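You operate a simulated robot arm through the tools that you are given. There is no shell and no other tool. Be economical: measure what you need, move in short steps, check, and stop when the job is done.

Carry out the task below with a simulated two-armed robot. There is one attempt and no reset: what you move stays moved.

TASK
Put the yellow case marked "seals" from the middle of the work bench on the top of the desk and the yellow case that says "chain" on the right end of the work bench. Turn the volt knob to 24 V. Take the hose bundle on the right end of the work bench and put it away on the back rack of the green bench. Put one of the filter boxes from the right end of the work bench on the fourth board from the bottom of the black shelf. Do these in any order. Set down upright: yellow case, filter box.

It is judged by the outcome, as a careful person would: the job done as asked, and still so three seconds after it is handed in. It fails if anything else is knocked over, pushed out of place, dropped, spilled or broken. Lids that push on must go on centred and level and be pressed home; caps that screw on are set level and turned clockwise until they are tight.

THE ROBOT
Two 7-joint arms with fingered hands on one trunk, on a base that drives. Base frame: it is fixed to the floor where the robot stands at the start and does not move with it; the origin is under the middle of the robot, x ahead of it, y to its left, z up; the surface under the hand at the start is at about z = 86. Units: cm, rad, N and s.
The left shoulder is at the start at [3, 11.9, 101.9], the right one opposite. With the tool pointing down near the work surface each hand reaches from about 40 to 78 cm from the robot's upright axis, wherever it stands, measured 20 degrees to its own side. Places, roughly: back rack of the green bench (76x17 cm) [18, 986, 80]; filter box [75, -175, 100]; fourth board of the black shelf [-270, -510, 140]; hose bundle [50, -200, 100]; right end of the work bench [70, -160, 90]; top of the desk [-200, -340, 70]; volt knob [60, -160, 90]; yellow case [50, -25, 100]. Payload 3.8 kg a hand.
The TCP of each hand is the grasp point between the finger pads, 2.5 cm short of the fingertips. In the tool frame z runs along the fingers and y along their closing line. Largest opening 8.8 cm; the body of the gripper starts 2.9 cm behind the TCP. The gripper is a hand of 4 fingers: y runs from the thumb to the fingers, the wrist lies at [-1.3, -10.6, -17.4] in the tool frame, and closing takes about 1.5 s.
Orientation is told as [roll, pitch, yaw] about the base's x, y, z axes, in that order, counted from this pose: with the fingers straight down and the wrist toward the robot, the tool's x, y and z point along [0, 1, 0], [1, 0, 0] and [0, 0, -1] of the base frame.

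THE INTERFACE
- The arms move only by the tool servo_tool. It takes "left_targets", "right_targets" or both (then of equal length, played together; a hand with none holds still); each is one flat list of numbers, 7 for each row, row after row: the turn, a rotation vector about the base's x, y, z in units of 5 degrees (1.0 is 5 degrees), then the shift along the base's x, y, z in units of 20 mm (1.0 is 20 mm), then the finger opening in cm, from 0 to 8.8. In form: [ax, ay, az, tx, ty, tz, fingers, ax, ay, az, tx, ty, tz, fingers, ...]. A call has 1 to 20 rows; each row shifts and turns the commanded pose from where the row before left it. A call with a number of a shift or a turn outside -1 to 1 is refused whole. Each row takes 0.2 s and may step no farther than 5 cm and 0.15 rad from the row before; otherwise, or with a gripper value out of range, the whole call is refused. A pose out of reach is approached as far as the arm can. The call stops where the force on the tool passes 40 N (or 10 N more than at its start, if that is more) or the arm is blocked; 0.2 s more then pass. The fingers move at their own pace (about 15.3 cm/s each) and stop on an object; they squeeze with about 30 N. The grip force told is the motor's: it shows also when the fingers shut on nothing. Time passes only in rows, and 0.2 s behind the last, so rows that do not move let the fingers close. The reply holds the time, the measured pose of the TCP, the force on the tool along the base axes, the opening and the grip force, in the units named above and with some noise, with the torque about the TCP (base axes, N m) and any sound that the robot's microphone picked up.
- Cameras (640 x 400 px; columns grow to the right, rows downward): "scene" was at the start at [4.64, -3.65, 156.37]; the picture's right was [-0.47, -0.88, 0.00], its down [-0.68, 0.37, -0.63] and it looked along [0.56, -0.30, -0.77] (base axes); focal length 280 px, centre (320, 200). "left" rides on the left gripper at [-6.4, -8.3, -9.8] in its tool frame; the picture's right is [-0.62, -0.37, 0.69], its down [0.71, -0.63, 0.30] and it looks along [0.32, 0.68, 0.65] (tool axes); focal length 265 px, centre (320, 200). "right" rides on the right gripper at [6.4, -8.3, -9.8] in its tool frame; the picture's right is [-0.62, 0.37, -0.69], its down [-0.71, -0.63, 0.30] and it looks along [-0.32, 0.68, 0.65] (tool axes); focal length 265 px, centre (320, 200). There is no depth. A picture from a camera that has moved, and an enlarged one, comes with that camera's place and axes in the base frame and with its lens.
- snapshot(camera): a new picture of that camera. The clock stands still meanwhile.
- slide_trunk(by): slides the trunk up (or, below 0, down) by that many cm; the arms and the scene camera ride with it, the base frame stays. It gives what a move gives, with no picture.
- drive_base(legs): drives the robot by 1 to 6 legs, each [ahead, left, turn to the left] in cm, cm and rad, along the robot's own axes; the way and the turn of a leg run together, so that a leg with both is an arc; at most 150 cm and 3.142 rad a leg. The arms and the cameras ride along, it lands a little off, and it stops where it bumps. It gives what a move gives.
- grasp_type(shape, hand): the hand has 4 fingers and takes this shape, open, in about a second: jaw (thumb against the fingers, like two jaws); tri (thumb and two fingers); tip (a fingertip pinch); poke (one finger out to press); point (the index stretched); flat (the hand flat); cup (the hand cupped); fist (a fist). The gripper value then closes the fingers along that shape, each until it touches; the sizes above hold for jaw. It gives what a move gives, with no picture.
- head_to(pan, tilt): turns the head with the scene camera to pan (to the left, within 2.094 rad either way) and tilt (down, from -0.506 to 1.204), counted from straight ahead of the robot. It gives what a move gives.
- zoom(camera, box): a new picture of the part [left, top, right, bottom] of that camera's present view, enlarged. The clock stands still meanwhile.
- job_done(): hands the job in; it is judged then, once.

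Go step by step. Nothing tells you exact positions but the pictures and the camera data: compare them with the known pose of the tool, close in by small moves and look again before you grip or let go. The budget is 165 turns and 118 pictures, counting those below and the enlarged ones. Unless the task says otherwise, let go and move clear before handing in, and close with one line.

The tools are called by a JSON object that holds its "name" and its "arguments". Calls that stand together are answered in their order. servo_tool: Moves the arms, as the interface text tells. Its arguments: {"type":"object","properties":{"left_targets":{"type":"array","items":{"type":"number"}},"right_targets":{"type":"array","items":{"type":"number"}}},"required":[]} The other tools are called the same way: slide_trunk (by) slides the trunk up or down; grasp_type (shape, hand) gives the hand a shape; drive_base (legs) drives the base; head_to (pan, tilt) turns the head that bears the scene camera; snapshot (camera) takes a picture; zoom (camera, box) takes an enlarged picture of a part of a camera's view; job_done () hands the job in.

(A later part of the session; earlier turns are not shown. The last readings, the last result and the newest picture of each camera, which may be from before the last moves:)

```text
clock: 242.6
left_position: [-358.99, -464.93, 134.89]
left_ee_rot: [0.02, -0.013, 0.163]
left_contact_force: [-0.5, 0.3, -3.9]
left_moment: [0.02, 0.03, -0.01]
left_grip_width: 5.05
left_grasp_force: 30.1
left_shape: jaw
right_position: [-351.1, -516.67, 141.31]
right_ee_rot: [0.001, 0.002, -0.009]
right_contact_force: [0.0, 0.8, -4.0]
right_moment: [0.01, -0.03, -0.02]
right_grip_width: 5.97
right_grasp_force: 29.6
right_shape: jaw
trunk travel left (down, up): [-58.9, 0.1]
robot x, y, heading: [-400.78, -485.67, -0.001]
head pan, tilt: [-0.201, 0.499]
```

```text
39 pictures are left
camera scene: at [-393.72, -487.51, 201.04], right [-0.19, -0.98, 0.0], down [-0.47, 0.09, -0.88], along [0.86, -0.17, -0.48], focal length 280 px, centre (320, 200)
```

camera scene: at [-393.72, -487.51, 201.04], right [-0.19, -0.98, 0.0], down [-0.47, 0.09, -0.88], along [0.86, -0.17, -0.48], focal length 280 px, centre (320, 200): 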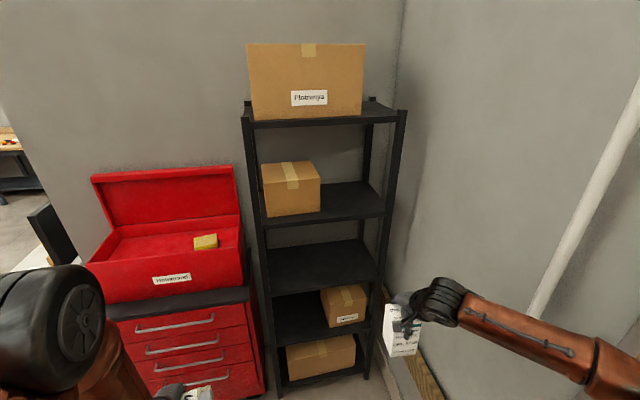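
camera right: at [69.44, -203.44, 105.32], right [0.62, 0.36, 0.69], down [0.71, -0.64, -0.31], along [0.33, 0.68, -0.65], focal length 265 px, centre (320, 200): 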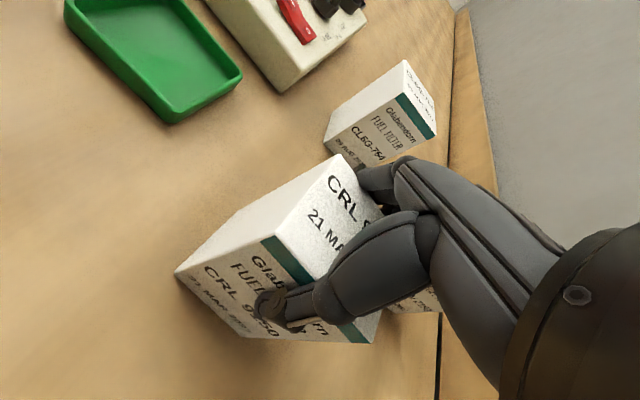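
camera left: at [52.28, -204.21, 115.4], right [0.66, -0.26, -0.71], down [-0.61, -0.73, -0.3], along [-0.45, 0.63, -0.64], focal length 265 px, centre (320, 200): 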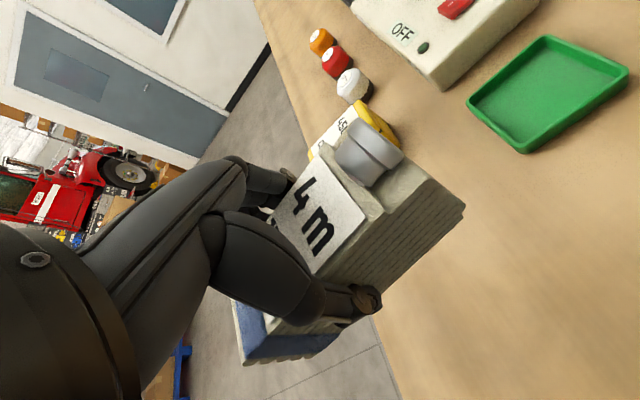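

By triangulation the fourth board is at z≈131.5 with its front edge at x≈−288, and its free part is y −512…−540. I'll raise the box 6 cm, shift right 8 cm and drive forward to just before the shelf.

{"name": "servo_tool", "arguments": {"right_targets": [0, 0, 0, 0, 0, 0.6, 5, 0, 0, 0, 0, 0, 0.6, 5, 0, 0, 0, 0, 0, 0.6, 5, 0, 0, 0, 0, 0, 0.6, 5, 0, 0, 0, 0, 0, 0.6, 5]}}

{"name": "drive_base", "arguments": {"legs": [[0, -9, 0], [48, 0, 0]]}}

{"name": "head_to", "arguments": {"pan": -0.4, "tilt": 0.6}}

{"name": "snapshot", "arguments": {"camera": "scene"}}

{"name": "snapshot", "arguments": {"camera": "right"}}

```text
clock: 243.8
left_position: [-359.02, -464.74, 134.96]
left_ee_rot: [0.023, -0.012, 0.162]
left_contact_force: [0.7, 0.5, -3.9]
left_moment: [-0.01, 0.01, 0.01]
left_grip_width: 5.08
left_grasp_force: 30.2
left_shape: jaw
right_position: [-351.08, -516.78, 147.3]
right_ee_rot: [0.0, 0.001, -0.008]
right_contact_force: [0.3, 0.9, -3.6]
right_moment: [0.03, -0.04, 0.01]
right_grip_width: 5.97
right_grasp_force: 29.7
right_shape: jaw
trunk travel left (down, up): [-58.9, 0.1]
robot x, y, heading: [-400.78, -485.83, 0.002]
head pan, tilt: [-0.201, 0.499]
```

```text
clock: 247.3
left_position: [-311.13, -473.78, 134.93]
left_ee_rot: [0.02, -0.012, 0.162]
left_contact_force: [-0.2, 1.1, -4.5]
left_moment: [0.0, -0.02, 0.02]
left_grip_width: 5.04
left_grasp_force: 30.1
left_shape: jaw
right_position: [-303.34, -525.67, 147.4]
right_ee_rot: [0.001, 0.001, -0.01]
right_contact_force: [-0.5, 0.0, -3.0]
right_moment: [0.0, -0.01, -0.02]
right_grip_width: 5.95
right_grasp_force: 30.2
right_shape: jaw
trunk travel left (down, up): [-58.9, 0.1]
robot x, y, heading: [-352.49, -494.51, -0.001]
head pan, tilt: [-0.201, 0.499]
```

```text
clock: 248.1
left_position: [-310.86, -473.96, 134.88]
left_ee_rot: [0.021, -0.012, 0.163]
left_contact_force: [-0.3, -0.1, -3.7]
left_moment: [0.03, -0.03, 0.02]
left_grip_width: 5.06
left_grasp_force: 29.6
left_shape: jaw
right_position: [-303.25, -525.65, 147.36]
right_ee_rot: [0.002, 0.003, -0.011]
right_contact_force: [0.5, 0.0, -3.7]
right_moment: [0.01, 0.04, 0.0]
right_grip_width: 5.96
right_grasp_force: 30.3
right_shape: jaw
trunk travel left (down, up): [-58.9, 0.1]
robot x, y, heading: [-352.93, -494.41, 0.003]
head pan, tilt: [-0.4, 0.6]
```

```text
38 pictures are left
camera scene: at [-346.5, -498.01, 200.13], right [-0.39, -0.92, 0.0], down [-0.52, 0.22, -0.82], along [0.76, -0.32, -0.57], focal length 280 px, centre (320, 200)
```

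scene: 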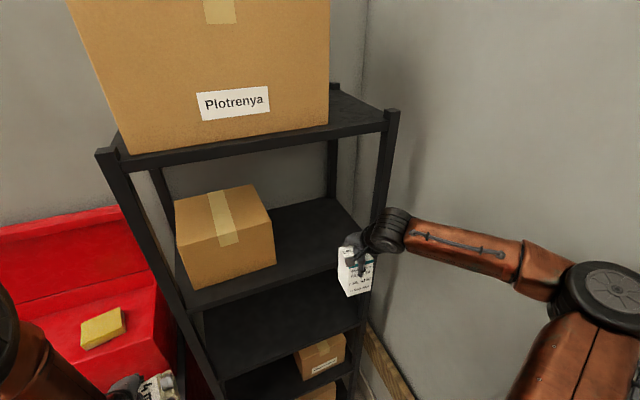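

```text
37 pictures are left
camera right: at [-311.46, -519.37, 157.17], right [0.36, -0.62, 0.69], down [-0.64, -0.71, -0.3], along [0.68, -0.33, -0.66], focal length 265 px, centre (320, 200)
```

right: 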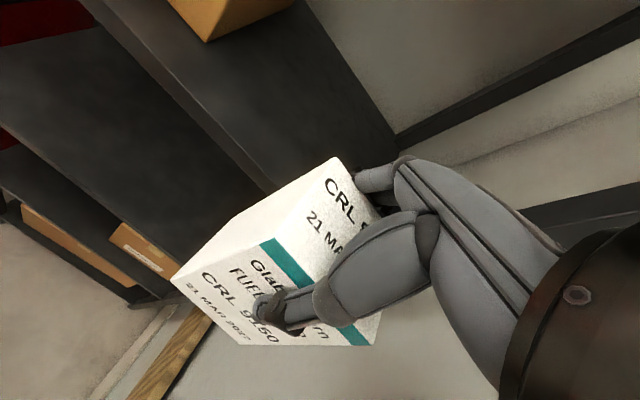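

The front edge of board four is confirmed at x≈−289, z≈131.5, and the carton ends at y≈−510. I'll extend the arm to put the box over the board.

{"name": "servo_tool", "arguments": {"right_targets": [0, 0, 0, 0.7, 0.07, 0, 5, 0, 0, 0, 0.7, 0.07, 0, 5, 0, 0, 0, 0.7, 0.07, 0, 5, 0, 0, 0, 0.7, 0.07, 0, 5, 0, 0, 0, 0.7, 0.07, 0, 5, 0, 0, 0, 0.7, 0.07, 0, 5, 0, 0, 0, 0.7, 0.07, 0, 5, 0, 0, 0, 0.7, 0.07, 0, 5, 0, 0, 0, 0.7, 0.07, 0, 5, 0, 0, 0, 0.7, 0.07, 0, 5, 0, 0, 0, 0.7, 0.07, 0, 5, 0, 0, 0, 0.7, 0.07, 0, 5, 0, 0, 0, 0.7, 0.07, 0, 5, 0, 0, 0, 0.7, 0.07, 0, 5, 0, 0, 0, 0.6, 0, 0, 5]}}

{"name": "snapshot", "arguments": {"camera": "right"}}

{"name": "snapshot", "arguments": {"camera": "scene"}}

```text
clock: 251.2
left_position: [-311.13, -473.89, 135.17]
left_ee_rot: [0.021, -0.012, 0.162]
left_contact_force: [-0.4, -1.3, -3.2]
left_moment: [0.03, 0.01, 0.0]
left_grip_width: 5.05
left_grasp_force: 30.6
left_shape: jaw
right_position: [-288.78, -524.32, 147.02]
right_ee_rot: [-0.001, 0.001, -0.012]
right_contact_force: [-0.7, -0.1, -4.9]
right_moment: [0.04, 0.02, 0.0]
right_grip_width: 5.92
right_grasp_force: 30.0
right_shape: jaw
right hand out of reach, approached as far as the arm can: row 11, 12, 13, 14, 15
trunk travel left (down, up): [-58.9, 0.1]
robot x, y, heading: [-352.93, -494.72, 0.003]
head pan, tilt: [-0.4, 0.6]
```

```text
36 pictures are left
camera right: at [-297.12, -518.02, 156.79], right [0.36, -0.62, 0.69], down [-0.64, -0.71, -0.3], along [0.68, -0.33, -0.66], focal length 265 px, centre (320, 200)
```

right: 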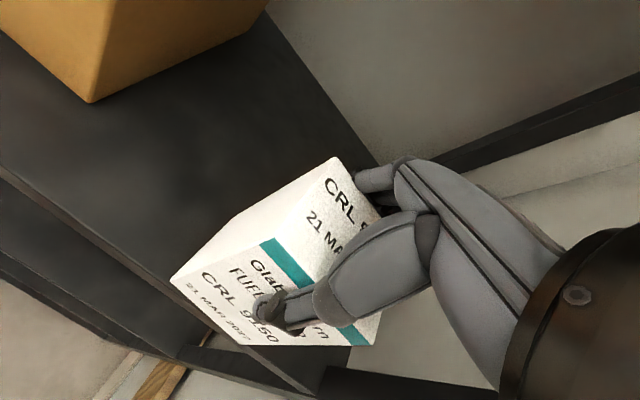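

```text
35 pictures are left
camera scene: at [-346.62, -497.99, 200.13], right [-0.39, -0.92, 0.0], down [-0.52, 0.22, -0.82], along [0.76, -0.32, -0.57], focal length 280 px, centre (320, 200)
```

scene: 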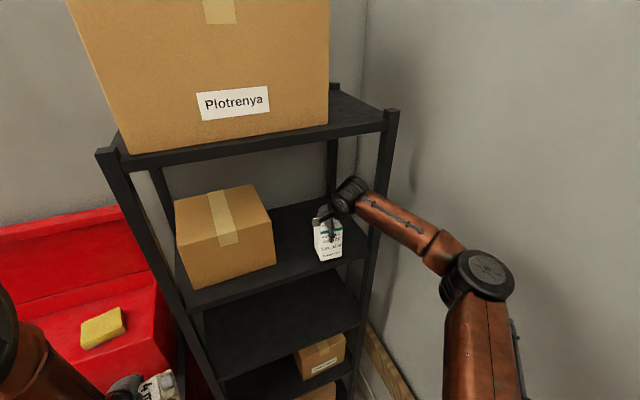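

The arm is at full reach with TCP x −288.8. I'll creep the base forward 8 cm.

{"name": "drive_base", "arguments": {"legs": [[9, 0, 0]]}}

{"name": "servo_tool", "arguments": {"right_targets": [0, 0, 0, 0, 0, -0.4, 5, 0, 0, 0, 0, 0, -0.4, 5, 0, 0, 0, 0, 0, -0.4, 5, 0, 0, 0, 0, 0, -0.3, 5, 0, 0, 0, 0, 0, -0.3, 5]}}

{"name": "snapshot", "arguments": {"camera": "right"}}

```text
clock: 252.3
left_position: [-302.91, -473.88, 135.19]
left_ee_rot: [0.019, -0.017, 0.162]
left_contact_force: [-1.2, 0.3, -3.7]
left_moment: [-0.03, -0.01, -0.01]
left_grip_width: 5.07
left_grasp_force: 29.6
left_shape: jaw
right_position: [-280.59, -524.42, 147.27]
right_ee_rot: [0.002, -0.004, -0.012]
right_contact_force: [-0.7, -0.2, -4.0]
right_moment: [0.04, -0.01, 0.0]
right_grip_width: 5.93
right_grasp_force: 30.1
right_shape: jaw
trunk travel left (down, up): [-58.9, 0.1]
robot x, y, heading: [-344.02, -494.72, -0.001]
head pan, tilt: [-0.4, 0.6]
```

```text
clock: 253.7
left_position: [-302.48, -473.81, 135.01]
left_ee_rot: [0.02, -0.013, 0.161]
left_contact_force: [-0.7, -0.4, -3.8]
left_moment: [0.01, 0.03, -0.01]
left_grip_width: 5.05
left_grasp_force: 30.6
left_shape: jaw
right_position: [-279.91, -524.37, 144.58]
right_ee_rot: [0.001, -0.022, -0.011]
right_contact_force: [-11.8, -1.6, 23.1]
right_moment: [0.1, 0.22, 0.05]
right_grip_width: 5.8
right_grasp_force: 29.8
right_shape: jaw
trunk travel left (down, up): [-58.9, 0.1]
robot x, y, heading: [-343.85, -494.82, 0.002]
head pan, tilt: [-0.4, 0.6]
stopped in row 5 (right hand): the force on the tool passed its limit at 44 N (the readings are from after the stop); the commanded pose is now the measured one
```

```text
34 pictures are left
camera right: at [-288.39, -517.98, 154.25], right [0.35, -0.62, 0.7], down [-0.63, -0.71, -0.32], along [0.69, -0.33, -0.64], focal length 265 px, centre (320, 200)
```

right: 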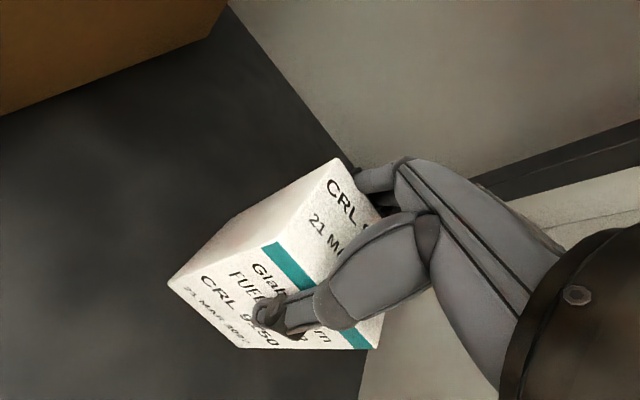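

{"name": "zoom", "arguments": {"camera": "scene", "box": [240, 140, 440, 300]}}

```text
2.50 times, centred on (340, 220) of scene
camera zoom: at [-338.05, -497.91, 200.14], right [-0.39, -0.92, 0.0], down [-0.52, 0.22, -0.83], along [0.76, -0.32, -0.56], focal length 700 px, centre (270, 150)
```

zoom: 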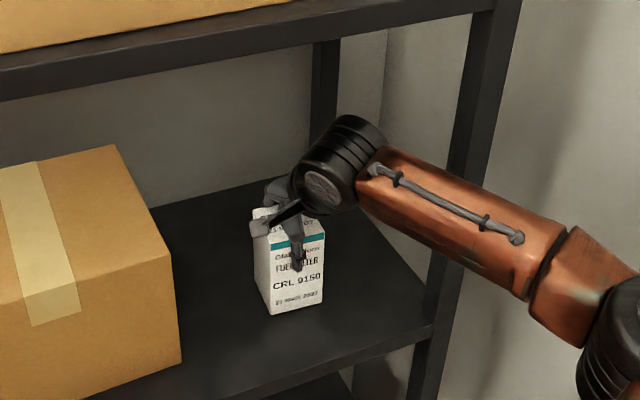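

The box seems to be resting on the board. I'll ease off slightly to read the force.

{"name": "servo_tool", "arguments": {"right_targets": [0, 0.25, 0, 0, 0, 0.1, 5, 0, 0, 0, 0, 0, 0, 5]}}

```text
clock: 254.3
left_position: [-302.52, -473.79, 135.18]
left_ee_rot: [0.019, -0.015, 0.159]
left_contact_force: [-0.1, 0.9, -4.4]
left_moment: [-0.05, -0.02, 0.0]
left_grip_width: 5.05
left_grasp_force: 29.6
left_shape: jaw
right_position: [-279.98, -524.29, 144.67]
right_ee_rot: [-0.001, 0.001, -0.01]
right_contact_force: [0.4, -2.4, 20.2]
right_moment: [0.05, -0.9, -0.04]
right_grip_width: 5.79
right_grasp_force: 30.0
right_shape: jaw
trunk travel left (down, up): [-58.9, 0.1]
robot x, y, heading: [-343.77, -494.57, 0.004]
head pan, tilt: [-0.4, 0.6]
```

{"name": "servo_tool", "arguments": {"right_targets": [0, 0, 0, 0, 0, 0.08, 5, 0, 0, 0, 0, 0, 0, 5]}}

```text
clock: 254.9
left_position: [-302.45, -473.75, 135.08]
left_ee_rot: [0.02, -0.012, 0.159]
left_contact_force: [0.2, -0.3, -4.5]
left_moment: [0.0, -0.01, 0.01]
left_grip_width: 5.06
left_grasp_force: 30.3
left_shape: jaw
right_position: [-279.88, -524.33, 144.71]
right_ee_rot: [0.002, 0.005, -0.011]
right_contact_force: [0.2, -2.4, 18.8]
right_moment: [0.03, -0.74, 0.02]
right_grip_width: 5.8
right_grasp_force: 29.7
right_shape: jaw
trunk travel left (down, up): [-58.9, 0.1]
robot x, y, heading: [-343.85, -494.65, 0.004]
head pan, tilt: [-0.4, 0.6]
```

{"name": "servo_tool", "arguments": {"right_targets": [0, 0, 0, 0, 0, 0.15, 5, 0, 0, 0, 0, 0, 0, 5]}}

```text
clock: 255.5
left_position: [-302.25, -473.8, 134.97]
left_ee_rot: [0.018, -0.011, 0.161]
left_contact_force: [0.2, -0.3, -4.7]
left_moment: [-0.04, 0.02, 0.01]
left_grip_width: 5.05
left_grasp_force: 29.8
left_shape: jaw
right_position: [-279.82, -524.27, 144.74]
right_ee_rot: [0.001, 0.007, -0.01]
right_contact_force: [0.8, -0.9, 9.3]
right_moment: [0.04, -0.53, 0.01]
right_grip_width: 5.81
right_grasp_force: 30.3
right_shape: jaw
trunk travel left (down, up): [-58.9, 0.1]
robot x, y, heading: [-343.92, -494.63, -0.0]
head pan, tilt: [-0.4, 0.6]
```

The box rests on the board (the force drops as I ease off). Now I open, rise 5.4 cm and pull back.

{"name": "servo_tool", "arguments": {"right_targets": [0, 0, 0, 0, 0, 0.03, 5.5, 0, 0, 0, 0, 0, 0, 7, 0, 0, 0, 0, 0, 0, 8.8, 0, 0, 0, 0, 0, 0, 8.8, 0, 0, 0, 0, 0, 0, 8.8, 0, 0, 0, 0, 0, 0, 8.8, 0, 0, 0, 0, 0, 0.4, 8.8, 0, 0, 0, 0, 0, 0.5, 8.8, 0, 0, 0, 0, 0, 0.6, 8.8, 0, 0, 0, 0, 0, 0.6, 8.8, 0, 0, 0, 0, 0, 0.6, 8.8]}}

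{"name": "snapshot", "arguments": {"camera": "right"}}

{"name": "zoom", "arguments": {"camera": "scene", "box": [240, 140, 440, 300]}}

```text
clock: 257.9
left_position: [-302.3, -473.95, 135.0]
left_ee_rot: [0.02, -0.01, 0.161]
left_contact_force: [0.2, 0.6, -4.1]
left_moment: [-0.05, 0.02, 0.0]
left_grip_width: 5.05
left_grasp_force: 30.1
left_shape: jaw
right_position: [-280.65, -525.66, 150.03]
right_ee_rot: [0.001, 0.006, -0.012]
right_contact_force: [1.5, 0.7, 0.1]
right_moment: [0.0, 0.02, -0.02]
right_grip_width: 8.81
right_grasp_force: 0.0
right_shape: jaw
right hand out of reach, approached as far as the arm can: row 9, 10, 11
trunk travel left (down, up): [-58.9, 0.1]
robot x, y, heading: [-344.07, -494.86, -0.003]
head pan, tilt: [-0.4, 0.6]
```

```text
32 pictures are left
camera right: at [-288.78, -519.39, 159.8], right [0.37, -0.62, 0.69], down [-0.64, -0.71, -0.3], along [0.67, -0.33, -0.66], focal length 265 px, centre (320, 200)
```

right: 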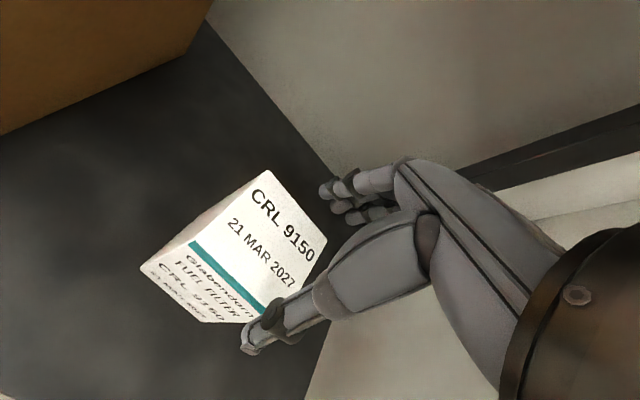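

```text
2.50 times, centred on (340, 220) of scene
camera zoom: at [-337.8, -497.98, 200.13], right [-0.39, -0.92, 0.0], down [-0.52, 0.22, -0.82], along [0.76, -0.32, -0.57], focal length 700 px, centre (270, 150)
```

zoom: 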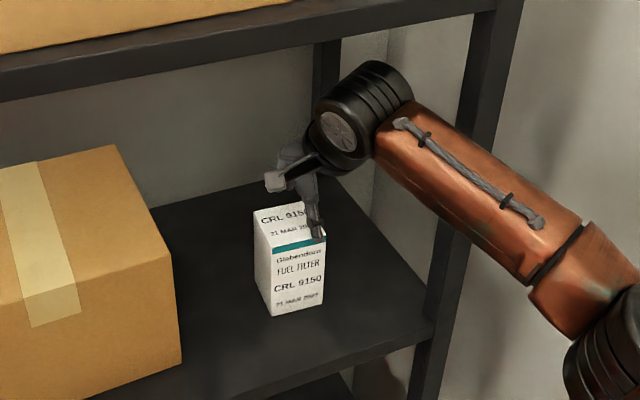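

The box stands upright on the fourth board. I'll rise a little more while drawing back, then reverse the base.

{"name": "servo_tool", "arguments": {"right_targets": [0, 0, 0, -0.1, 0, 0.4, 8.8, 0, 0, 0, -0.2, 0, 0.4, 8.8, 0, 0, 0, -0.3, 0, 0.4, 8.8, 0, 0, 0, -0.4, 0, 0.2, 8.8, 0, 0, 0, -0.6, 0, 0, 8.8, 0, 0, 0, -0.8, 0, 0, 8.8, 0, 0, 0, -0.8, 0, 0, 8.8, 0, 0, 0, -0.8, 0, 0, 8.8, 0, 0, 0, -0.8, 0, 0, 8.8, 0, 0, 0, -0.8, 0, 0, 8.8, 0, 0, 0, -0.8, 0, 0, 8.8]}}

{"name": "zoom", "arguments": {"camera": "scene", "box": [200, 100, 440, 300]}}

```text
clock: 260.3
left_position: [-302.32, -473.87, 134.96]
left_ee_rot: [0.016, -0.013, 0.16]
left_contact_force: [-1.4, 0.5, -3.7]
left_moment: [0.01, -0.01, -0.01]
left_grip_width: 5.04
left_grasp_force: 29.8
left_shape: jaw
right_position: [-293.55, -525.72, 152.81]
right_ee_rot: [0.002, 0.008, -0.012]
right_contact_force: [-0.4, -0.9, -0.8]
right_moment: [-0.01, -0.02, 0.01]
right_grip_width: 8.77
right_grasp_force: 0.1
right_shape: jaw
trunk travel left (down, up): [-58.9, 0.1]
robot x, y, heading: [-343.64, -494.61, 0.001]
head pan, tilt: [-0.4, 0.6]
```

```text
2.00 times, centred on (320, 200) of scene
camera zoom: at [-337.86, -497.95, 200.13], right [-0.39, -0.92, 0.0], down [-0.52, 0.22, -0.83], along [0.76, -0.32, -0.56], focal length 560 px, centre (320, 200)
```

zoom: 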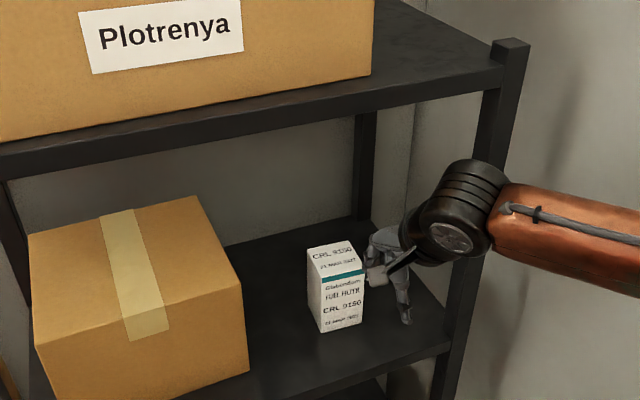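

Filter box done. Next comes the long trip to the green bench: back out, face +y along the corridor beside the truck, trunk down, and look ahead.

{"name": "drive_base", "arguments": {"legs": [[-58, 0, 0], [0, 0, 1.57], [120, 0, 0]]}}

{"name": "slide_trunk", "arguments": {"by": -25}}

{"name": "head_to", "arguments": {"pan": 0, "tilt": 0.3}}

{"name": "snapshot", "arguments": {"camera": "scene"}}

```text
clock: 273.0
left_position: [-422.7, -334.08, 135.07]
left_ee_rot: [0.022, -0.011, 1.733]
left_contact_force: [-0.3, -0.4, -4.3]
left_moment: [-0.01, 0.0, 0.0]
left_grip_width: 5.0
left_grasp_force: 30.3
left_shape: jaw
right_position: [-370.94, -325.0, 152.84]
right_ee_rot: [0.002, 0.007, 1.561]
right_contact_force: [0.4, 0.3, -0.1]
right_moment: [0.02, 0.02, 0.03]
right_grip_width: 8.8
right_grasp_force: 0.2
right_shape: jaw
trunk travel left (down, up): [-58.9, 0.1]
robot x, y, heading: [-401.82, -375.67, 1.569]
head pan, tilt: [-0.4, 0.6]
```

```text
clock: 275.6
left_position: [-422.82, -333.99, 109.97]
left_ee_rot: [0.021, -0.011, 1.734]
left_contact_force: [-0.1, 0.3, -4.5]
left_moment: [0.0, -0.02, -0.01]
left_grip_width: 5.01
left_grasp_force: 30.4
left_shape: jaw
right_position: [-370.74, -324.96, 127.79]
right_ee_rot: [0.001, 0.008, 1.562]
right_contact_force: [0.4, -0.9, -0.1]
right_moment: [0.03, 0.01, -0.02]
right_grip_width: 8.8
right_grasp_force: 0.1
right_shape: jaw
trunk travel left (down, up): [-33.9, 25.1]
robot x, y, heading: [-401.99, -375.69, 1.568]
head pan, tilt: [-0.4, 0.6]
```

```text
clock: 276.5
left_position: [-422.62, -333.84, 110.07]
left_ee_rot: [0.022, -0.012, 1.733]
left_contact_force: [-0.7, 0.4, -3.8]
left_moment: [-0.03, 0.03, 0.0]
left_grip_width: 5.03
left_grasp_force: 30.3
left_shape: jaw
right_position: [-370.76, -325.05, 127.67]
right_ee_rot: [0.002, 0.007, 1.561]
right_contact_force: [0.3, 0.7, 0.6]
right_moment: [-0.01, 0.07, -0.01]
right_grip_width: 8.77
right_grasp_force: 0.1
right_shape: jaw
trunk travel left (down, up): [-33.9, 25.1]
robot x, y, heading: [-401.93, -375.65, 1.574]
head pan, tilt: [0.0, 0.3]
```

```text
29 pictures are left
camera scene: at [-402.05, -368.16, 177.87], right [1.0, 0.0, 0.0], down [0.0, -0.3, -0.95], along [0.0, 0.95, -0.3], focal length 280 px, centre (320, 200)
```

scene: 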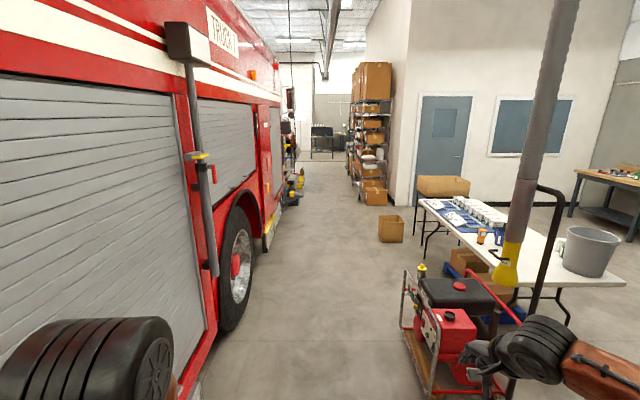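

The corridor between the truck (x≈−470) and the pump (x≈−338) is free. I'll drive ahead along it and look again.

{"name": "drive_base", "arguments": {"legs": [[150, 0, 0], [150, -6, 0], [140, -18, 0], [60, 0, 0]]}}

{"name": "snapshot", "arguments": {"camera": "scene"}}

```text
refused: leg 2 is longer than a leg can be; nothing moved
```

```text
28 pictures are left
camera scene: at [-402.05, -368.16, 177.87], right [1.0, 0.0, 0.0], down [0.0, -0.3, -0.95], along [0.0, 0.95, -0.3], focal length 280 px, centre (320, 200)
```

scene: 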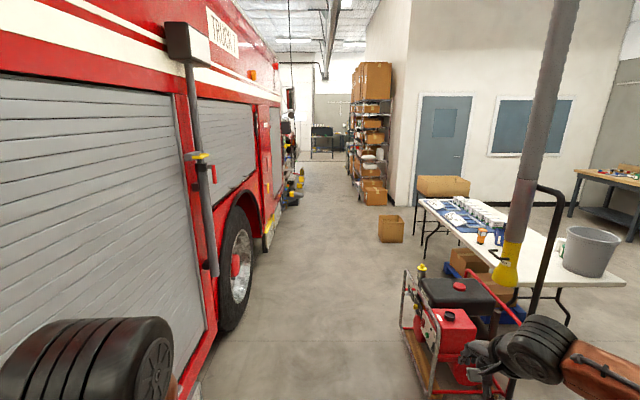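

{"name": "drive_base", "arguments": {"legs": [[145, 0, 0], [145, -6, 0], [145, -18, 0], [60, 0, 0]]}}

{"name": "snapshot", "arguments": {"camera": "scene"}}

```text
clock: 300.2
left_position: [-396.59, 159.5, 109.94]
left_ee_rot: [0.021, -0.01, 1.713]
left_contact_force: [-0.4, 0.1, -3.8]
left_moment: [0.01, -0.01, 0.02]
left_grip_width: 5.02
left_grasp_force: 30.0
left_shape: jaw
right_position: [-344.44, 167.33, 127.78]
right_ee_rot: [0.001, 0.01, 1.54]
right_contact_force: [-0.3, 0.1, 0.2]
right_moment: [-0.04, 0.0, 0.0]
right_grip_width: 8.79
right_grasp_force: 0.1
right_shape: jaw
trunk travel left (down, up): [-33.9, 25.1]
robot x, y, heading: [-376.67, 117.58, 1.551]
head pan, tilt: [0.0, 0.3]
```

```text
27 pictures are left
camera scene: at [-376.59, 124.87, 177.88], right [1.0, -0.02, 0.0], down [-0.01, -0.3, -0.96], along [0.02, 0.95, -0.3], focal length 280 px, centre (320, 200)
```

scene: 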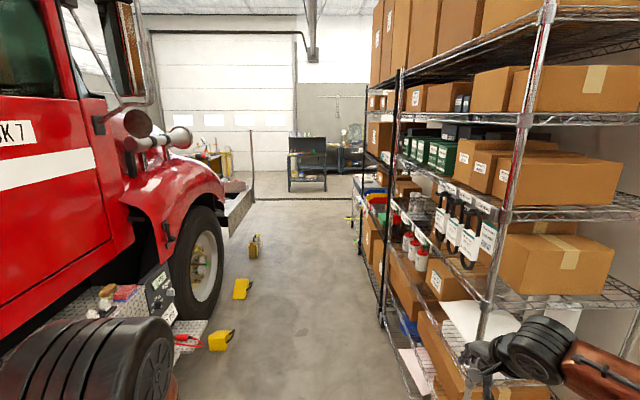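

A rack on the right (face x≈−316) comes close to my right elbow. I'll tuck the right hand in, shift left, and check the elbow.

{"name": "servo_tool", "arguments": {"right_targets": [0, 0, 0, -1, -0.3, 0, 8.8, 0, 0, 0, -1, -0.3, 0, 8.8, 0, 0, 0, -1, -0.3, 0, 8.8, 0, 0, 0, -1, -0.3, 0, 8.8, 0, 0, 0, -1, -0.3, 0, 8.8, 0, 0, 0, -1, -0.3, 0, 8.8, 0, 0, 0, -1, -0.3, 0, 8.8, 0, 0, 0, -1, -0.3, 0, 8.8]}}

{"name": "drive_base", "arguments": {"legs": [[0, 17, 0.02]]}}

{"name": "head_to", "arguments": {"pan": -0.9, "tilt": 0.6}}

{"name": "snapshot", "arguments": {"camera": "scene"}}

```text
clock: 302.1
left_position: [-396.61, 159.45, 109.98]
left_ee_rot: [0.019, -0.008, 1.714]
left_contact_force: [-0.6, -0.3, -3.3]
left_moment: [0.01, 0.0, -0.02]
left_grip_width: 4.99
left_grasp_force: 30.0
left_shape: jaw
right_position: [-360.59, 162.59, 127.66]
right_ee_rot: [0.0, 0.006, 1.542]
right_contact_force: [0.2, 0.6, -1.0]
right_moment: [0.01, 0.02, -0.02]
right_grip_width: 8.8
right_grasp_force: 0.2
right_shape: jaw
trunk travel left (down, up): [-33.9, 25.1]
robot x, y, heading: [-376.43, 117.24, 1.551]
head pan, tilt: [0.0, 0.3]
```

```text
clock: 303.5
left_position: [-414.53, 159.12, 109.95]
left_ee_rot: [0.02, -0.009, 1.733]
left_contact_force: [-0.4, 0.0, -4.0]
left_moment: [0.0, 0.0, -0.01]
left_grip_width: 5.03
left_grasp_force: 29.9
left_shape: jaw
right_position: [-378.5, 162.94, 127.76]
right_ee_rot: [-0.001, 0.008, 1.56]
right_contact_force: [-0.5, -0.3, -0.6]
right_moment: [0.0, -0.01, -0.01]
right_grip_width: 8.77
right_grasp_force: 0.1
right_shape: jaw
trunk travel left (down, up): [-33.9, 25.1]
robot x, y, heading: [-393.38, 117.77, 1.577]
head pan, tilt: [0.0, 0.3]
```

```text
clock: 304.7
left_position: [-414.5, 159.13, 109.97]
left_ee_rot: [0.022, -0.011, 1.732]
left_contact_force: [-0.5, -0.4, -4.2]
left_moment: [0.01, -0.02, -0.02]
left_grip_width: 5.01
left_grasp_force: 29.9
left_shape: jaw
right_position: [-378.39, 163.12, 127.74]
right_ee_rot: [0.002, 0.007, 1.561]
right_contact_force: [0.2, 0.3, -0.5]
right_moment: [-0.01, -0.03, 0.0]
right_grip_width: 8.79
right_grasp_force: 0.0
right_shape: jaw
trunk travel left (down, up): [-33.9, 25.1]
robot x, y, heading: [-393.93, 117.44, 1.574]
head pan, tilt: [-0.901, 0.6]
```

```text
26 pictures are left
camera scene: at [-386.96, 121.15, 175.14], right [0.62, -0.78, 0.0], down [-0.44, -0.35, -0.83], along [0.65, 0.51, -0.56], focal length 280 px, centre (320, 200)
```

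scene: 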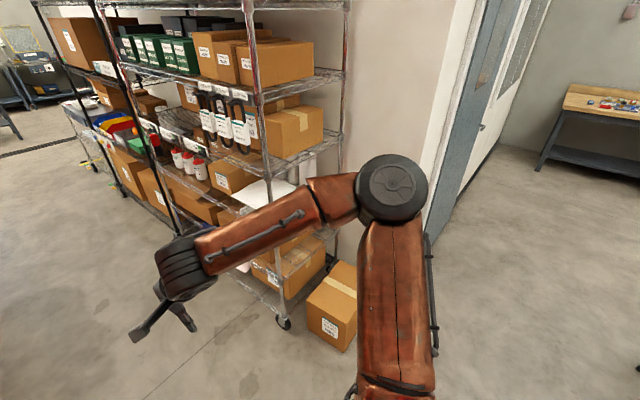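

Elbow clearance to the rack is about 20 cm. I'll proceed up the corridor and look around for the green bench.

{"name": "drive_base", "arguments": {"legs": [[145, -3, 0], [145, 0, 0], [145, 0, 0], [45, 0, 0]]}}

{"name": "head_to", "arguments": {"pan": -0.5, "tilt": 0.3}}

{"name": "snapshot", "arguments": {"camera": "scene"}}

```text
clock: 327.8
left_position: [-408.95, 637.29, 110.02]
left_ee_rot: [0.022, -0.011, 1.729]
left_contact_force: [0.1, 0.1, -3.3]
left_moment: [-0.01, -0.01, 0.0]
left_grip_width: 5.04
left_grasp_force: 30.2
left_shape: jaw
right_position: [-372.91, 641.15, 127.64]
right_ee_rot: [0.003, 0.009, 1.56]
right_contact_force: [-0.5, 0.2, -0.8]
right_moment: [-0.01, -0.01, 0.03]
right_grip_width: 8.78
right_grasp_force: 0.0
right_shape: jaw
trunk travel left (down, up): [-33.9, 25.1]
robot x, y, heading: [-388.48, 595.71, 1.57]
head pan, tilt: [-0.901, 0.6]
```

```text
clock: 328.6
left_position: [-408.98, 637.2, 110.08]
left_ee_rot: [0.018, -0.01, 1.731]
left_contact_force: [0.2, -0.6, -2.9]
left_moment: [0.02, 0.0, -0.04]
left_grip_width: 5.02
left_grasp_force: 29.8
left_shape: jaw
right_position: [-373.03, 641.16, 127.72]
right_ee_rot: [0.003, 0.007, 1.559]
right_contact_force: [0.5, -0.4, -0.5]
right_moment: [-0.01, 0.0, 0.03]
right_grip_width: 8.78
right_grasp_force: 0.1
right_shape: jaw
trunk travel left (down, up): [-33.9, 25.1]
robot x, y, heading: [-388.09, 595.93, 1.574]
head pan, tilt: [-0.499, 0.3]
```

```text
25 pictures are left
camera scene: at [-383.94, 601.91, 177.88], right [0.88, -0.48, 0.0], down [-0.14, -0.26, -0.95], along [0.46, 0.84, -0.3], focal length 280 px, centre (320, 200)
```

scene: 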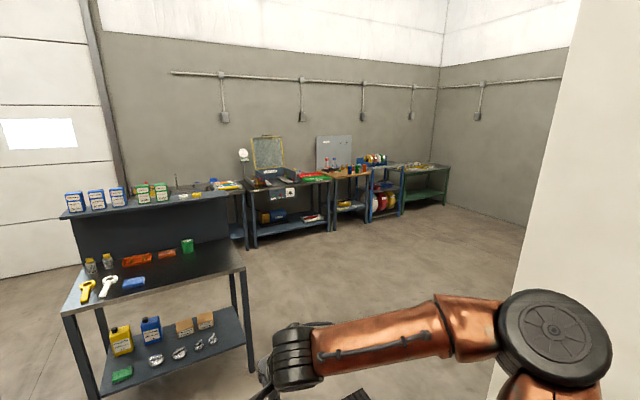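

I see the green bench at the far right and a dark bench on my left. I'll pass diagonally between its corner and the wall end.

{"name": "drive_base", "arguments": {"legs": [[24, 0, 0], [0, 0, -0.774]]}}

{"name": "head_to", "arguments": {"pan": -0.35, "tilt": 0.35}}

{"name": "snapshot", "arguments": {"camera": "scene"}}

```text
clock: 332.4
left_position: [-373.87, 663.85, 109.99]
left_ee_rot: [0.021, -0.011, 0.955]
left_contact_force: [0.1, 0.8, -3.4]
left_moment: [-0.03, 0.03, 0.02]
left_grip_width: 5.0
left_grasp_force: 30.1
left_shape: jaw
right_position: [-345.64, 641.39, 127.73]
right_ee_rot: [0.001, 0.008, 0.783]
right_contact_force: [0.1, 0.5, -0.1]
right_moment: [-0.01, -0.02, 0.02]
right_grip_width: 8.79
right_grasp_force: 0.1
right_shape: jaw
trunk travel left (down, up): [-33.9, 25.1]
robot x, y, heading: [-388.23, 619.6, 0.795]
head pan, tilt: [-0.499, 0.3]
```

```text
clock: 333.1
left_position: [-373.98, 663.88, 109.99]
left_ee_rot: [0.02, -0.01, 0.953]
left_contact_force: [0.6, 0.0, -3.4]
left_moment: [0.03, 0.01, -0.02]
left_grip_width: 5.02
left_grasp_force: 29.7
left_shape: jaw
right_position: [-345.61, 641.37, 127.64]
right_ee_rot: [0.001, 0.009, 0.785]
right_contact_force: [-0.3, -0.5, 0.8]
right_moment: [0.04, 0.0, -0.01]
right_grip_width: 8.82
right_grasp_force: 0.1
right_shape: jaw
trunk travel left (down, up): [-33.9, 25.1]
robot x, y, heading: [-388.04, 619.45, 0.796]
head pan, tilt: [-0.351, 0.351]
```

```text
24 pictures are left
camera scene: at [-381.38, 622.27, 177.41], right [0.43, -0.9, 0.0], down [-0.31, -0.15, -0.94], along [0.85, 0.4, -0.34], focal length 280 px, centre (320, 200)
```

scene: 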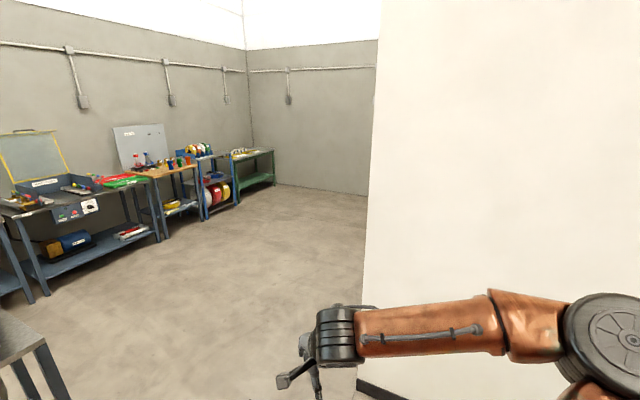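

Wall corner confirmed at (−248,657); the path is clear and the green bench front is at y≈957. I'll drive there and face it.

{"name": "drive_base", "arguments": {"legs": [[145, 0, 0], [145, 0, 0], [0, 0, -0.65], [145, 0, 0], [75, 0, 0], [0, 0, 1.425]]}}

{"name": "head_to", "arguments": {"pan": 0.1, "tilt": 0.6}}

{"name": "snapshot", "arguments": {"camera": "scene"}}

```text
clock: 362.9
left_position: [14.57, 894.94, 109.99]
left_ee_rot: [0.021, -0.009, 1.705]
left_contact_force: [0.6, 0.2, -3.8]
left_moment: [0.0, 0.01, -0.03]
left_grip_width: 4.96
left_grasp_force: 29.6
left_shape: jaw
right_position: [50.51, 897.89, 127.74]
right_ee_rot: [0.001, 0.008, 1.533]
right_contact_force: [0.3, 1.0, 0.2]
right_moment: [0.01, 0.0, 0.04]
right_grip_width: 8.78
right_grasp_force: 0.1
right_shape: jaw
trunk travel left (down, up): [-33.9, 25.1]
robot x, y, heading: [33.83, 852.78, 1.543]
head pan, tilt: [-0.351, 0.351]
```

```text
clock: 363.8
left_position: [14.64, 894.95, 109.92]
left_ee_rot: [0.02, -0.01, 1.706]
left_contact_force: [-0.3, -0.1, -4.1]
left_moment: [0.01, -0.01, 0.0]
left_grip_width: 4.96
left_grasp_force: 29.9
left_shape: jaw
right_position: [50.68, 897.96, 127.69]
right_ee_rot: [-0.001, 0.008, 1.533]
right_contact_force: [0.0, 0.0, -0.6]
right_moment: [0.0, -0.02, -0.01]
right_grip_width: 8.8
right_grasp_force: 0.0
right_shape: jaw
trunk travel left (down, up): [-33.9, 25.1]
robot x, y, heading: [33.91, 852.88, 1.544]
head pan, tilt: [0.099, 0.6]
```

```text
23 pictures are left
camera scene: at [33.34, 859.75, 175.13], right [1.0, 0.07, 0.0], down [0.04, -0.56, -0.83], along [-0.06, 0.82, -0.56], focal length 280 px, centre (320, 200)
```

scene: 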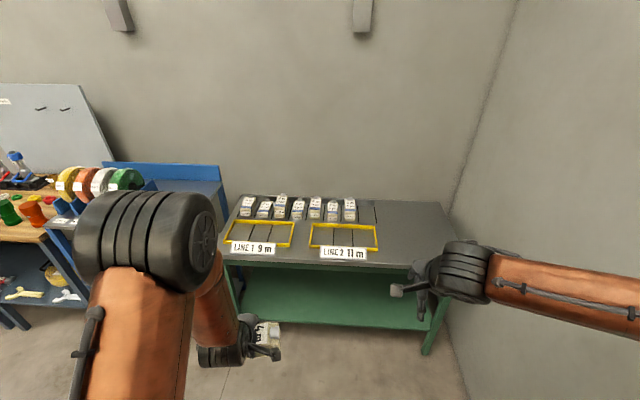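

{"name": "zoom", "arguments": {"camera": "scene", "box": [210, 180, 460, 280]}}

```text
2.56 times, centred on (335, 230) of scene
camera zoom: at [33.34, 859.75, 175.13], right [1.0, 0.07, 0.0], down [0.04, -0.56, -0.83], along [-0.06, 0.82, -0.56], focal length 717 px, centre (282, 123)
```

zoom: 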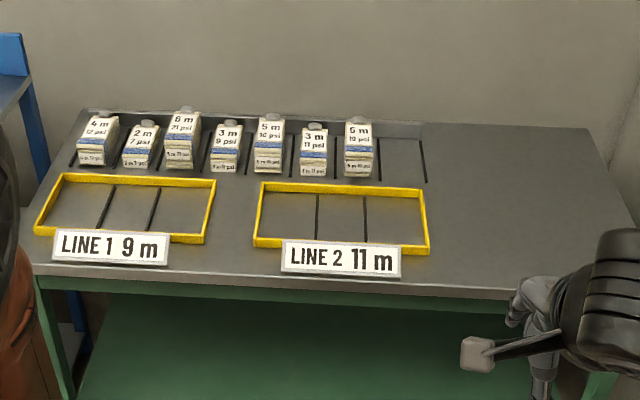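

The back rack has eight slots along x; seven are filled and the rightmost (x≈45.8–55.2, y≈978–994) is empty. I'll turn the left hand so the bundle lies along y, and stretch the right arm forward out of the way of the wall.

{"name": "servo_tool", "arguments": {"left_targets": [0, 0, -0.977, 0, 0, 0, 3, 0, 0, -0.977, 0, 0, 0, 3, 0, 0, -0.977, 0, 0, 0, 3, 0, 0, -0.977, 0, 0, 0, 3, 0, 0, -0.977, 0, 0, 0, 3, 0, 0, -0.977, 0, 0, 0, 3, 0, 0, -0.977, 0, 0, 0, 3, 0, 0, -0.977, 0, 0, 0, 3, 0, 0, -0.977, 0, 0, 0, 3, 0, 0, -0.977, 0, 0, 0, 3, 0, 0, -0.977, 0, 0, 0, 3, 0, 0, -0.977, 0, 0, 0, 3, 0, 0, -0.977, 0, 0, 0, 3, 0, 0, -0.977, 0, 0, 0, 3, 0, 0, -0.977, 0, 0, 0, 3, 0, 0, -0.977, 0, 0, 0, 3, 0, 0, -0.977, 0, 0, 0, 3, 0, 0, -0.977, 0, 0, 0, 3, 0, 0, -0.977, 0, 0, 0, 3, 0, 0, -0.977, 0, 0, 0, 3], "right_targets": [0, 0, 0, 0.46, 0.375, 0, 8.8, 0, 0, 0, 0.46, 0.375, 0, 8.8, 0, 0, 0, 0.46, 0.375, 0, 8.8, 0, 0, 0, 0.46, 0.375, 0, 8.8, 0, 0, 0, 0.46, 0.375, 0, 8.8, 0, 0, 0, 0.46, 0.375, 0, 8.8, 0, 0, 0, 0.46, 0.375, 0, 8.8, 0, 0, 0, 0.46, 0.375, 0, 8.8, 0, 0, 0, 0.46, 0.375, 0, 8.8, 0, 0, 0, 0.46, 0.375, 0, 8.8, 0, 0, 0, 0.46, 0.375, 0, 8.8, 0, 0, 0, 0.46, 0.375, 0, 8.8, 0, 0, 0, 0.46, 0.375, 0, 8.8, 0, 0, 0, 0.46, 0.375, 0, 8.8, 0, 0, 0, 0.46, 0.375, 0, 8.8, 0, 0, 0, 0.46, 0.375, 0, 8.8, 0, 0, 0, 0.46, 0.375, 0, 8.8, 0, 0, 0, 0.46, 0.375, 0, 8.8, 0, 0, 0, 0.46, 0.375, 0, 8.8, 0, 0, 0, 0.46, 0.375, 0, 8.8]}}

{"name": "drive_base", "arguments": {"legs": [[45, -8, 0.027]]}}

{"name": "snapshot", "arguments": {"camera": "scene"}}

{"name": "snapshot", "arguments": {"camera": "left"}}

```text
clock: 368.0
left_position: [14.69, 895.01, 110.02]
left_ee_rot: [0.017, -0.009, 0.0]
left_contact_force: [-0.4, -0.1, -4.1]
left_moment: [0.03, 0.0, 0.0]
left_grip_width: 4.97
left_grasp_force: 29.8
left_shape: jaw
right_position: [69.0, 913.0, 127.64]
right_ee_rot: [0.001, 0.01, 1.532]
right_contact_force: [0.0, 0.0, -0.4]
right_moment: [0.01, 0.05, 0.0]
right_grip_width: 8.78
right_grasp_force: 0.1
right_shape: jaw
trunk travel left (down, up): [-33.9, 25.1]
robot x, y, heading: [34.26, 852.69, 1.551]
head pan, tilt: [0.099, 0.6]
```

```text
clock: 370.7
left_position: [22.26, 939.1, 109.93]
left_ee_rot: [0.018, -0.009, 0.025]
left_contact_force: [0.2, 0.9, -4.2]
left_moment: [-0.02, 0.0, -0.02]
left_grip_width: 4.96
left_grasp_force: 30.1
left_shape: jaw
right_position: [76.16, 958.31, 127.62]
right_ee_rot: [0.002, 0.008, 1.556]
right_contact_force: [-0.1, -0.7, -1.8]
right_moment: [-0.02, -0.01, 0.03]
right_grip_width: 8.79
right_grasp_force: 0.0
right_shape: jaw
trunk travel left (down, up): [-33.9, 25.1]
robot x, y, heading: [42.68, 897.82, 1.568]
head pan, tilt: [0.099, 0.6]
```

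```text
21 pictures are left
camera scene: at [41.81, 904.39, 175.13], right [1.0, 0.1, 0.0], down [0.06, -0.56, -0.82], along [-0.08, 0.82, -0.57], focal length 280 px, centre (320, 200)
```

scene: 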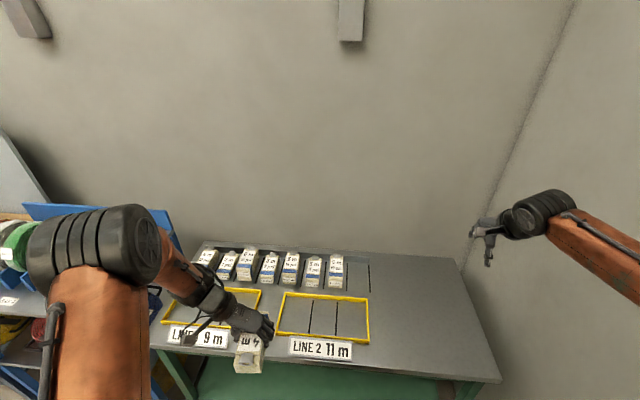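

```text
20 pictures are left
camera left: at [14.0, 932.28, 119.74], right [-0.35, -0.62, -0.71], down [-0.65, 0.7, -0.3], along [0.68, 0.35, -0.64], focal length 265 px, centre (320, 200)
```

left: 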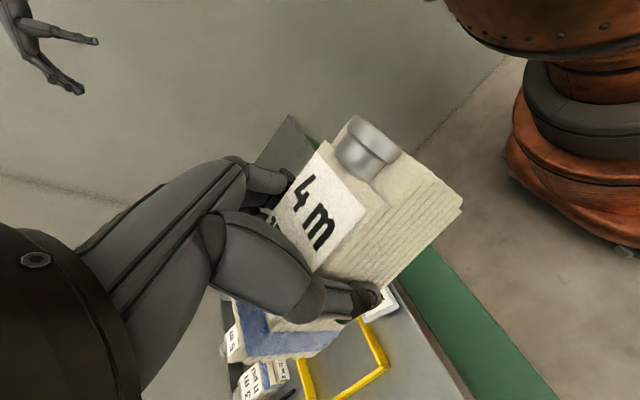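

Triangulation puts the empty slot at (50.6,984.4) and the surface at z≈81.5. I'll drive up closer and bring the bundle over the slot at height.

{"name": "drive_base", "arguments": {"legs": [[20.5, 0, 0]]}}

{"name": "slide_trunk", "arguments": {"by": -9}}

{"name": "servo_tool", "arguments": {"left_targets": [0, 0, -0.02, 0.957, 0.8, 0, 3, 0, 0, -0.02, 0.957, 0.8, 0, 3, 0, 0, -0.02, 0.957, 0.8, 0, 3, 0, 0, -0.02, 0.957, 0.8, 0, 3, 0, 0, -0.02, 0.957, 0.8, 0, 3, 0, 0, -0.02, 0.957, 0.8, 0, 3, 0, 0, -0.02, 0.957, 0.8, 0, 3, 0, 0, -0.02, 0.957, 0.8, 0, 3, 0, 0, -0.02, 0.957, 0.8, 0, 3, 0, 0, -0.02, 0.957, 0.8, 0, 3, 0, 0, -0.02, 0.957, 0.8, 0, 3, 0, 0, -0.02, 0.957, 0.8, 0, 3, 0, 0, -0.02, 0.957, 0.8, 0, 3, 0, 0, -0.02, 0.957, 0.8, 0, 3, 0, 0, -0.02, 0.957, 0.8, 0, 3]}}

{"name": "snapshot", "arguments": {"camera": "scene"}}

```text
clock: 372.3
left_position: [22.01, 959.5, 109.97]
left_ee_rot: [0.019, -0.009, 0.029]
left_contact_force: [-0.9, -0.4, -3.8]
left_moment: [0.0, 0.0, -0.02]
left_grip_width: 4.96
left_grasp_force: 30.0
left_shape: jaw
right_position: [76.11, 978.95, 127.58]
right_ee_rot: [0.003, 0.007, 1.561]
right_contact_force: [0.7, 0.0, 0.4]
right_moment: [0.01, 0.03, 0.0]
right_grip_width: 8.77
right_grasp_force: 0.0
right_shape: jaw
trunk travel left (down, up): [-33.9, 25.1]
robot x, y, heading: [42.54, 917.84, 1.572]
head pan, tilt: [0.099, 0.6]
```

```text
clock: 373.6
left_position: [22.07, 959.53, 101.05]
left_ee_rot: [0.017, -0.012, 0.027]
left_contact_force: [-0.1, 0.5, -4.0]
left_moment: [-0.02, 0.0, 0.03]
left_grip_width: 4.97
left_grasp_force: 29.4
left_shape: jaw
right_position: [76.17, 978.93, 118.79]
right_ee_rot: [0.003, 0.007, 1.561]
right_contact_force: [0.1, -0.3, 0.0]
right_moment: [0.0, -0.01, -0.02]
right_grip_width: 8.79
right_grasp_force: 0.1
right_shape: jaw
trunk travel left (down, up): [-24.9, 34.1]
robot x, y, heading: [43.02, 917.68, 1.575]
head pan, tilt: [0.099, 0.6]
```

```text
clock: 376.8
left_position: [48.59, 980.83, 100.98]
left_ee_rot: [0.018, -0.008, 0.004]
left_contact_force: [0.5, -0.1, -3.6]
left_moment: [0.0, -0.03, -0.02]
left_grip_width: 4.97
left_grasp_force: 30.1
left_shape: jaw
left hand out of reach, approached as far as the arm can: row 14, 15
right_position: [76.18, 978.77, 118.68]
right_ee_rot: [0.003, 0.009, 1.56]
right_contact_force: [-0.1, -0.2, 0.0]
right_moment: [0.0, -0.02, 0.0]
right_grip_width: 8.79
right_grasp_force: 0.0
right_shape: jaw
trunk travel left (down, up): [-24.9, 34.1]
robot x, y, heading: [42.69, 918.03, 1.574]
head pan, tilt: [0.099, 0.6]
```

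```text
19 pictures are left
camera scene: at [41.85, 924.75, 166.13], right [0.99, 0.1, 0.0], down [0.06, -0.56, -0.82], along [-0.08, 0.82, -0.57], focal length 280 px, centre (320, 200)
```

scene: 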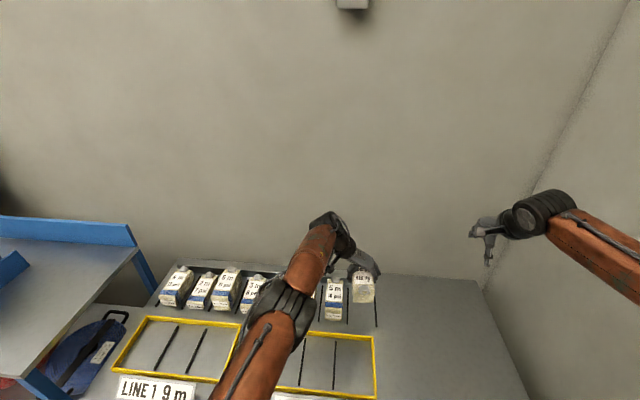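

The reach is nearly there; I'll nudge the base forward 3 cm and right 2.5 cm, then check with the left camera.

{"name": "drive_base", "arguments": {"legs": [[3.2, -2.5, 0]]}}

{"name": "snapshot", "arguments": {"camera": "left"}}

{"name": "zoom", "arguments": {"camera": "scene", "box": [300, 230, 420, 340]}}

```text
clock: 377.7
left_position: [51.09, 984.24, 100.74]
left_ee_rot: [0.018, -0.009, 0.003]
left_contact_force: [0.2, 0.4, -2.8]
left_moment: [-0.03, 0.04, -0.05]
left_grip_width: 4.97
left_grasp_force: 29.6
left_shape: jaw
right_position: [78.7, 982.2, 118.63]
right_ee_rot: [0.002, 0.009, 1.56]
right_contact_force: [0.0, 1.9, 0.2]
right_moment: [0.02, 0.02, 0.01]
right_grip_width: 8.79
right_grasp_force: 0.2
right_shape: jaw
trunk travel left (down, up): [-24.9, 34.1]
robot x, y, heading: [45.52, 920.96, 1.569]
head pan, tilt: [0.099, 0.6]
```

```text
18 pictures are left
camera left: at [42.75, 977.45, 110.63], right [-0.36, -0.61, -0.71], down [-0.63, 0.72, -0.3], along [0.69, 0.34, -0.64], focal length 265 px, centre (320, 200)
```

left: 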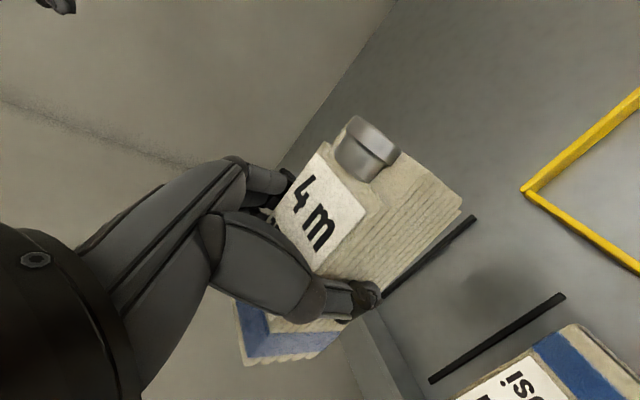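

```text
3.64 times, centred on (360, 285) of scene
camera zoom: at [44.42, 928.19, 166.12], right [0.99, 0.1, 0.0], down [0.06, -0.56, -0.82], along [-0.08, 0.82, -0.57], focal length 1019 px, centre (174, -109)
```

zoom: 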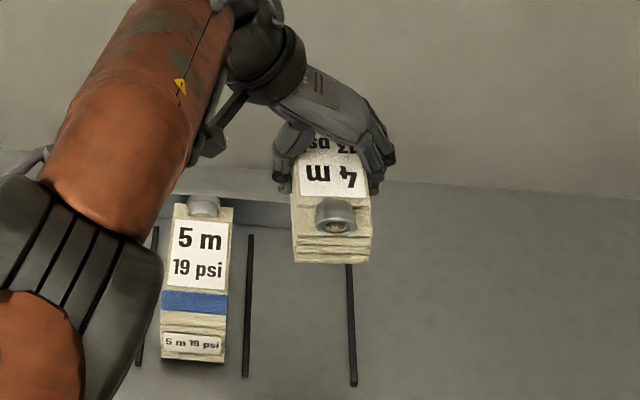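

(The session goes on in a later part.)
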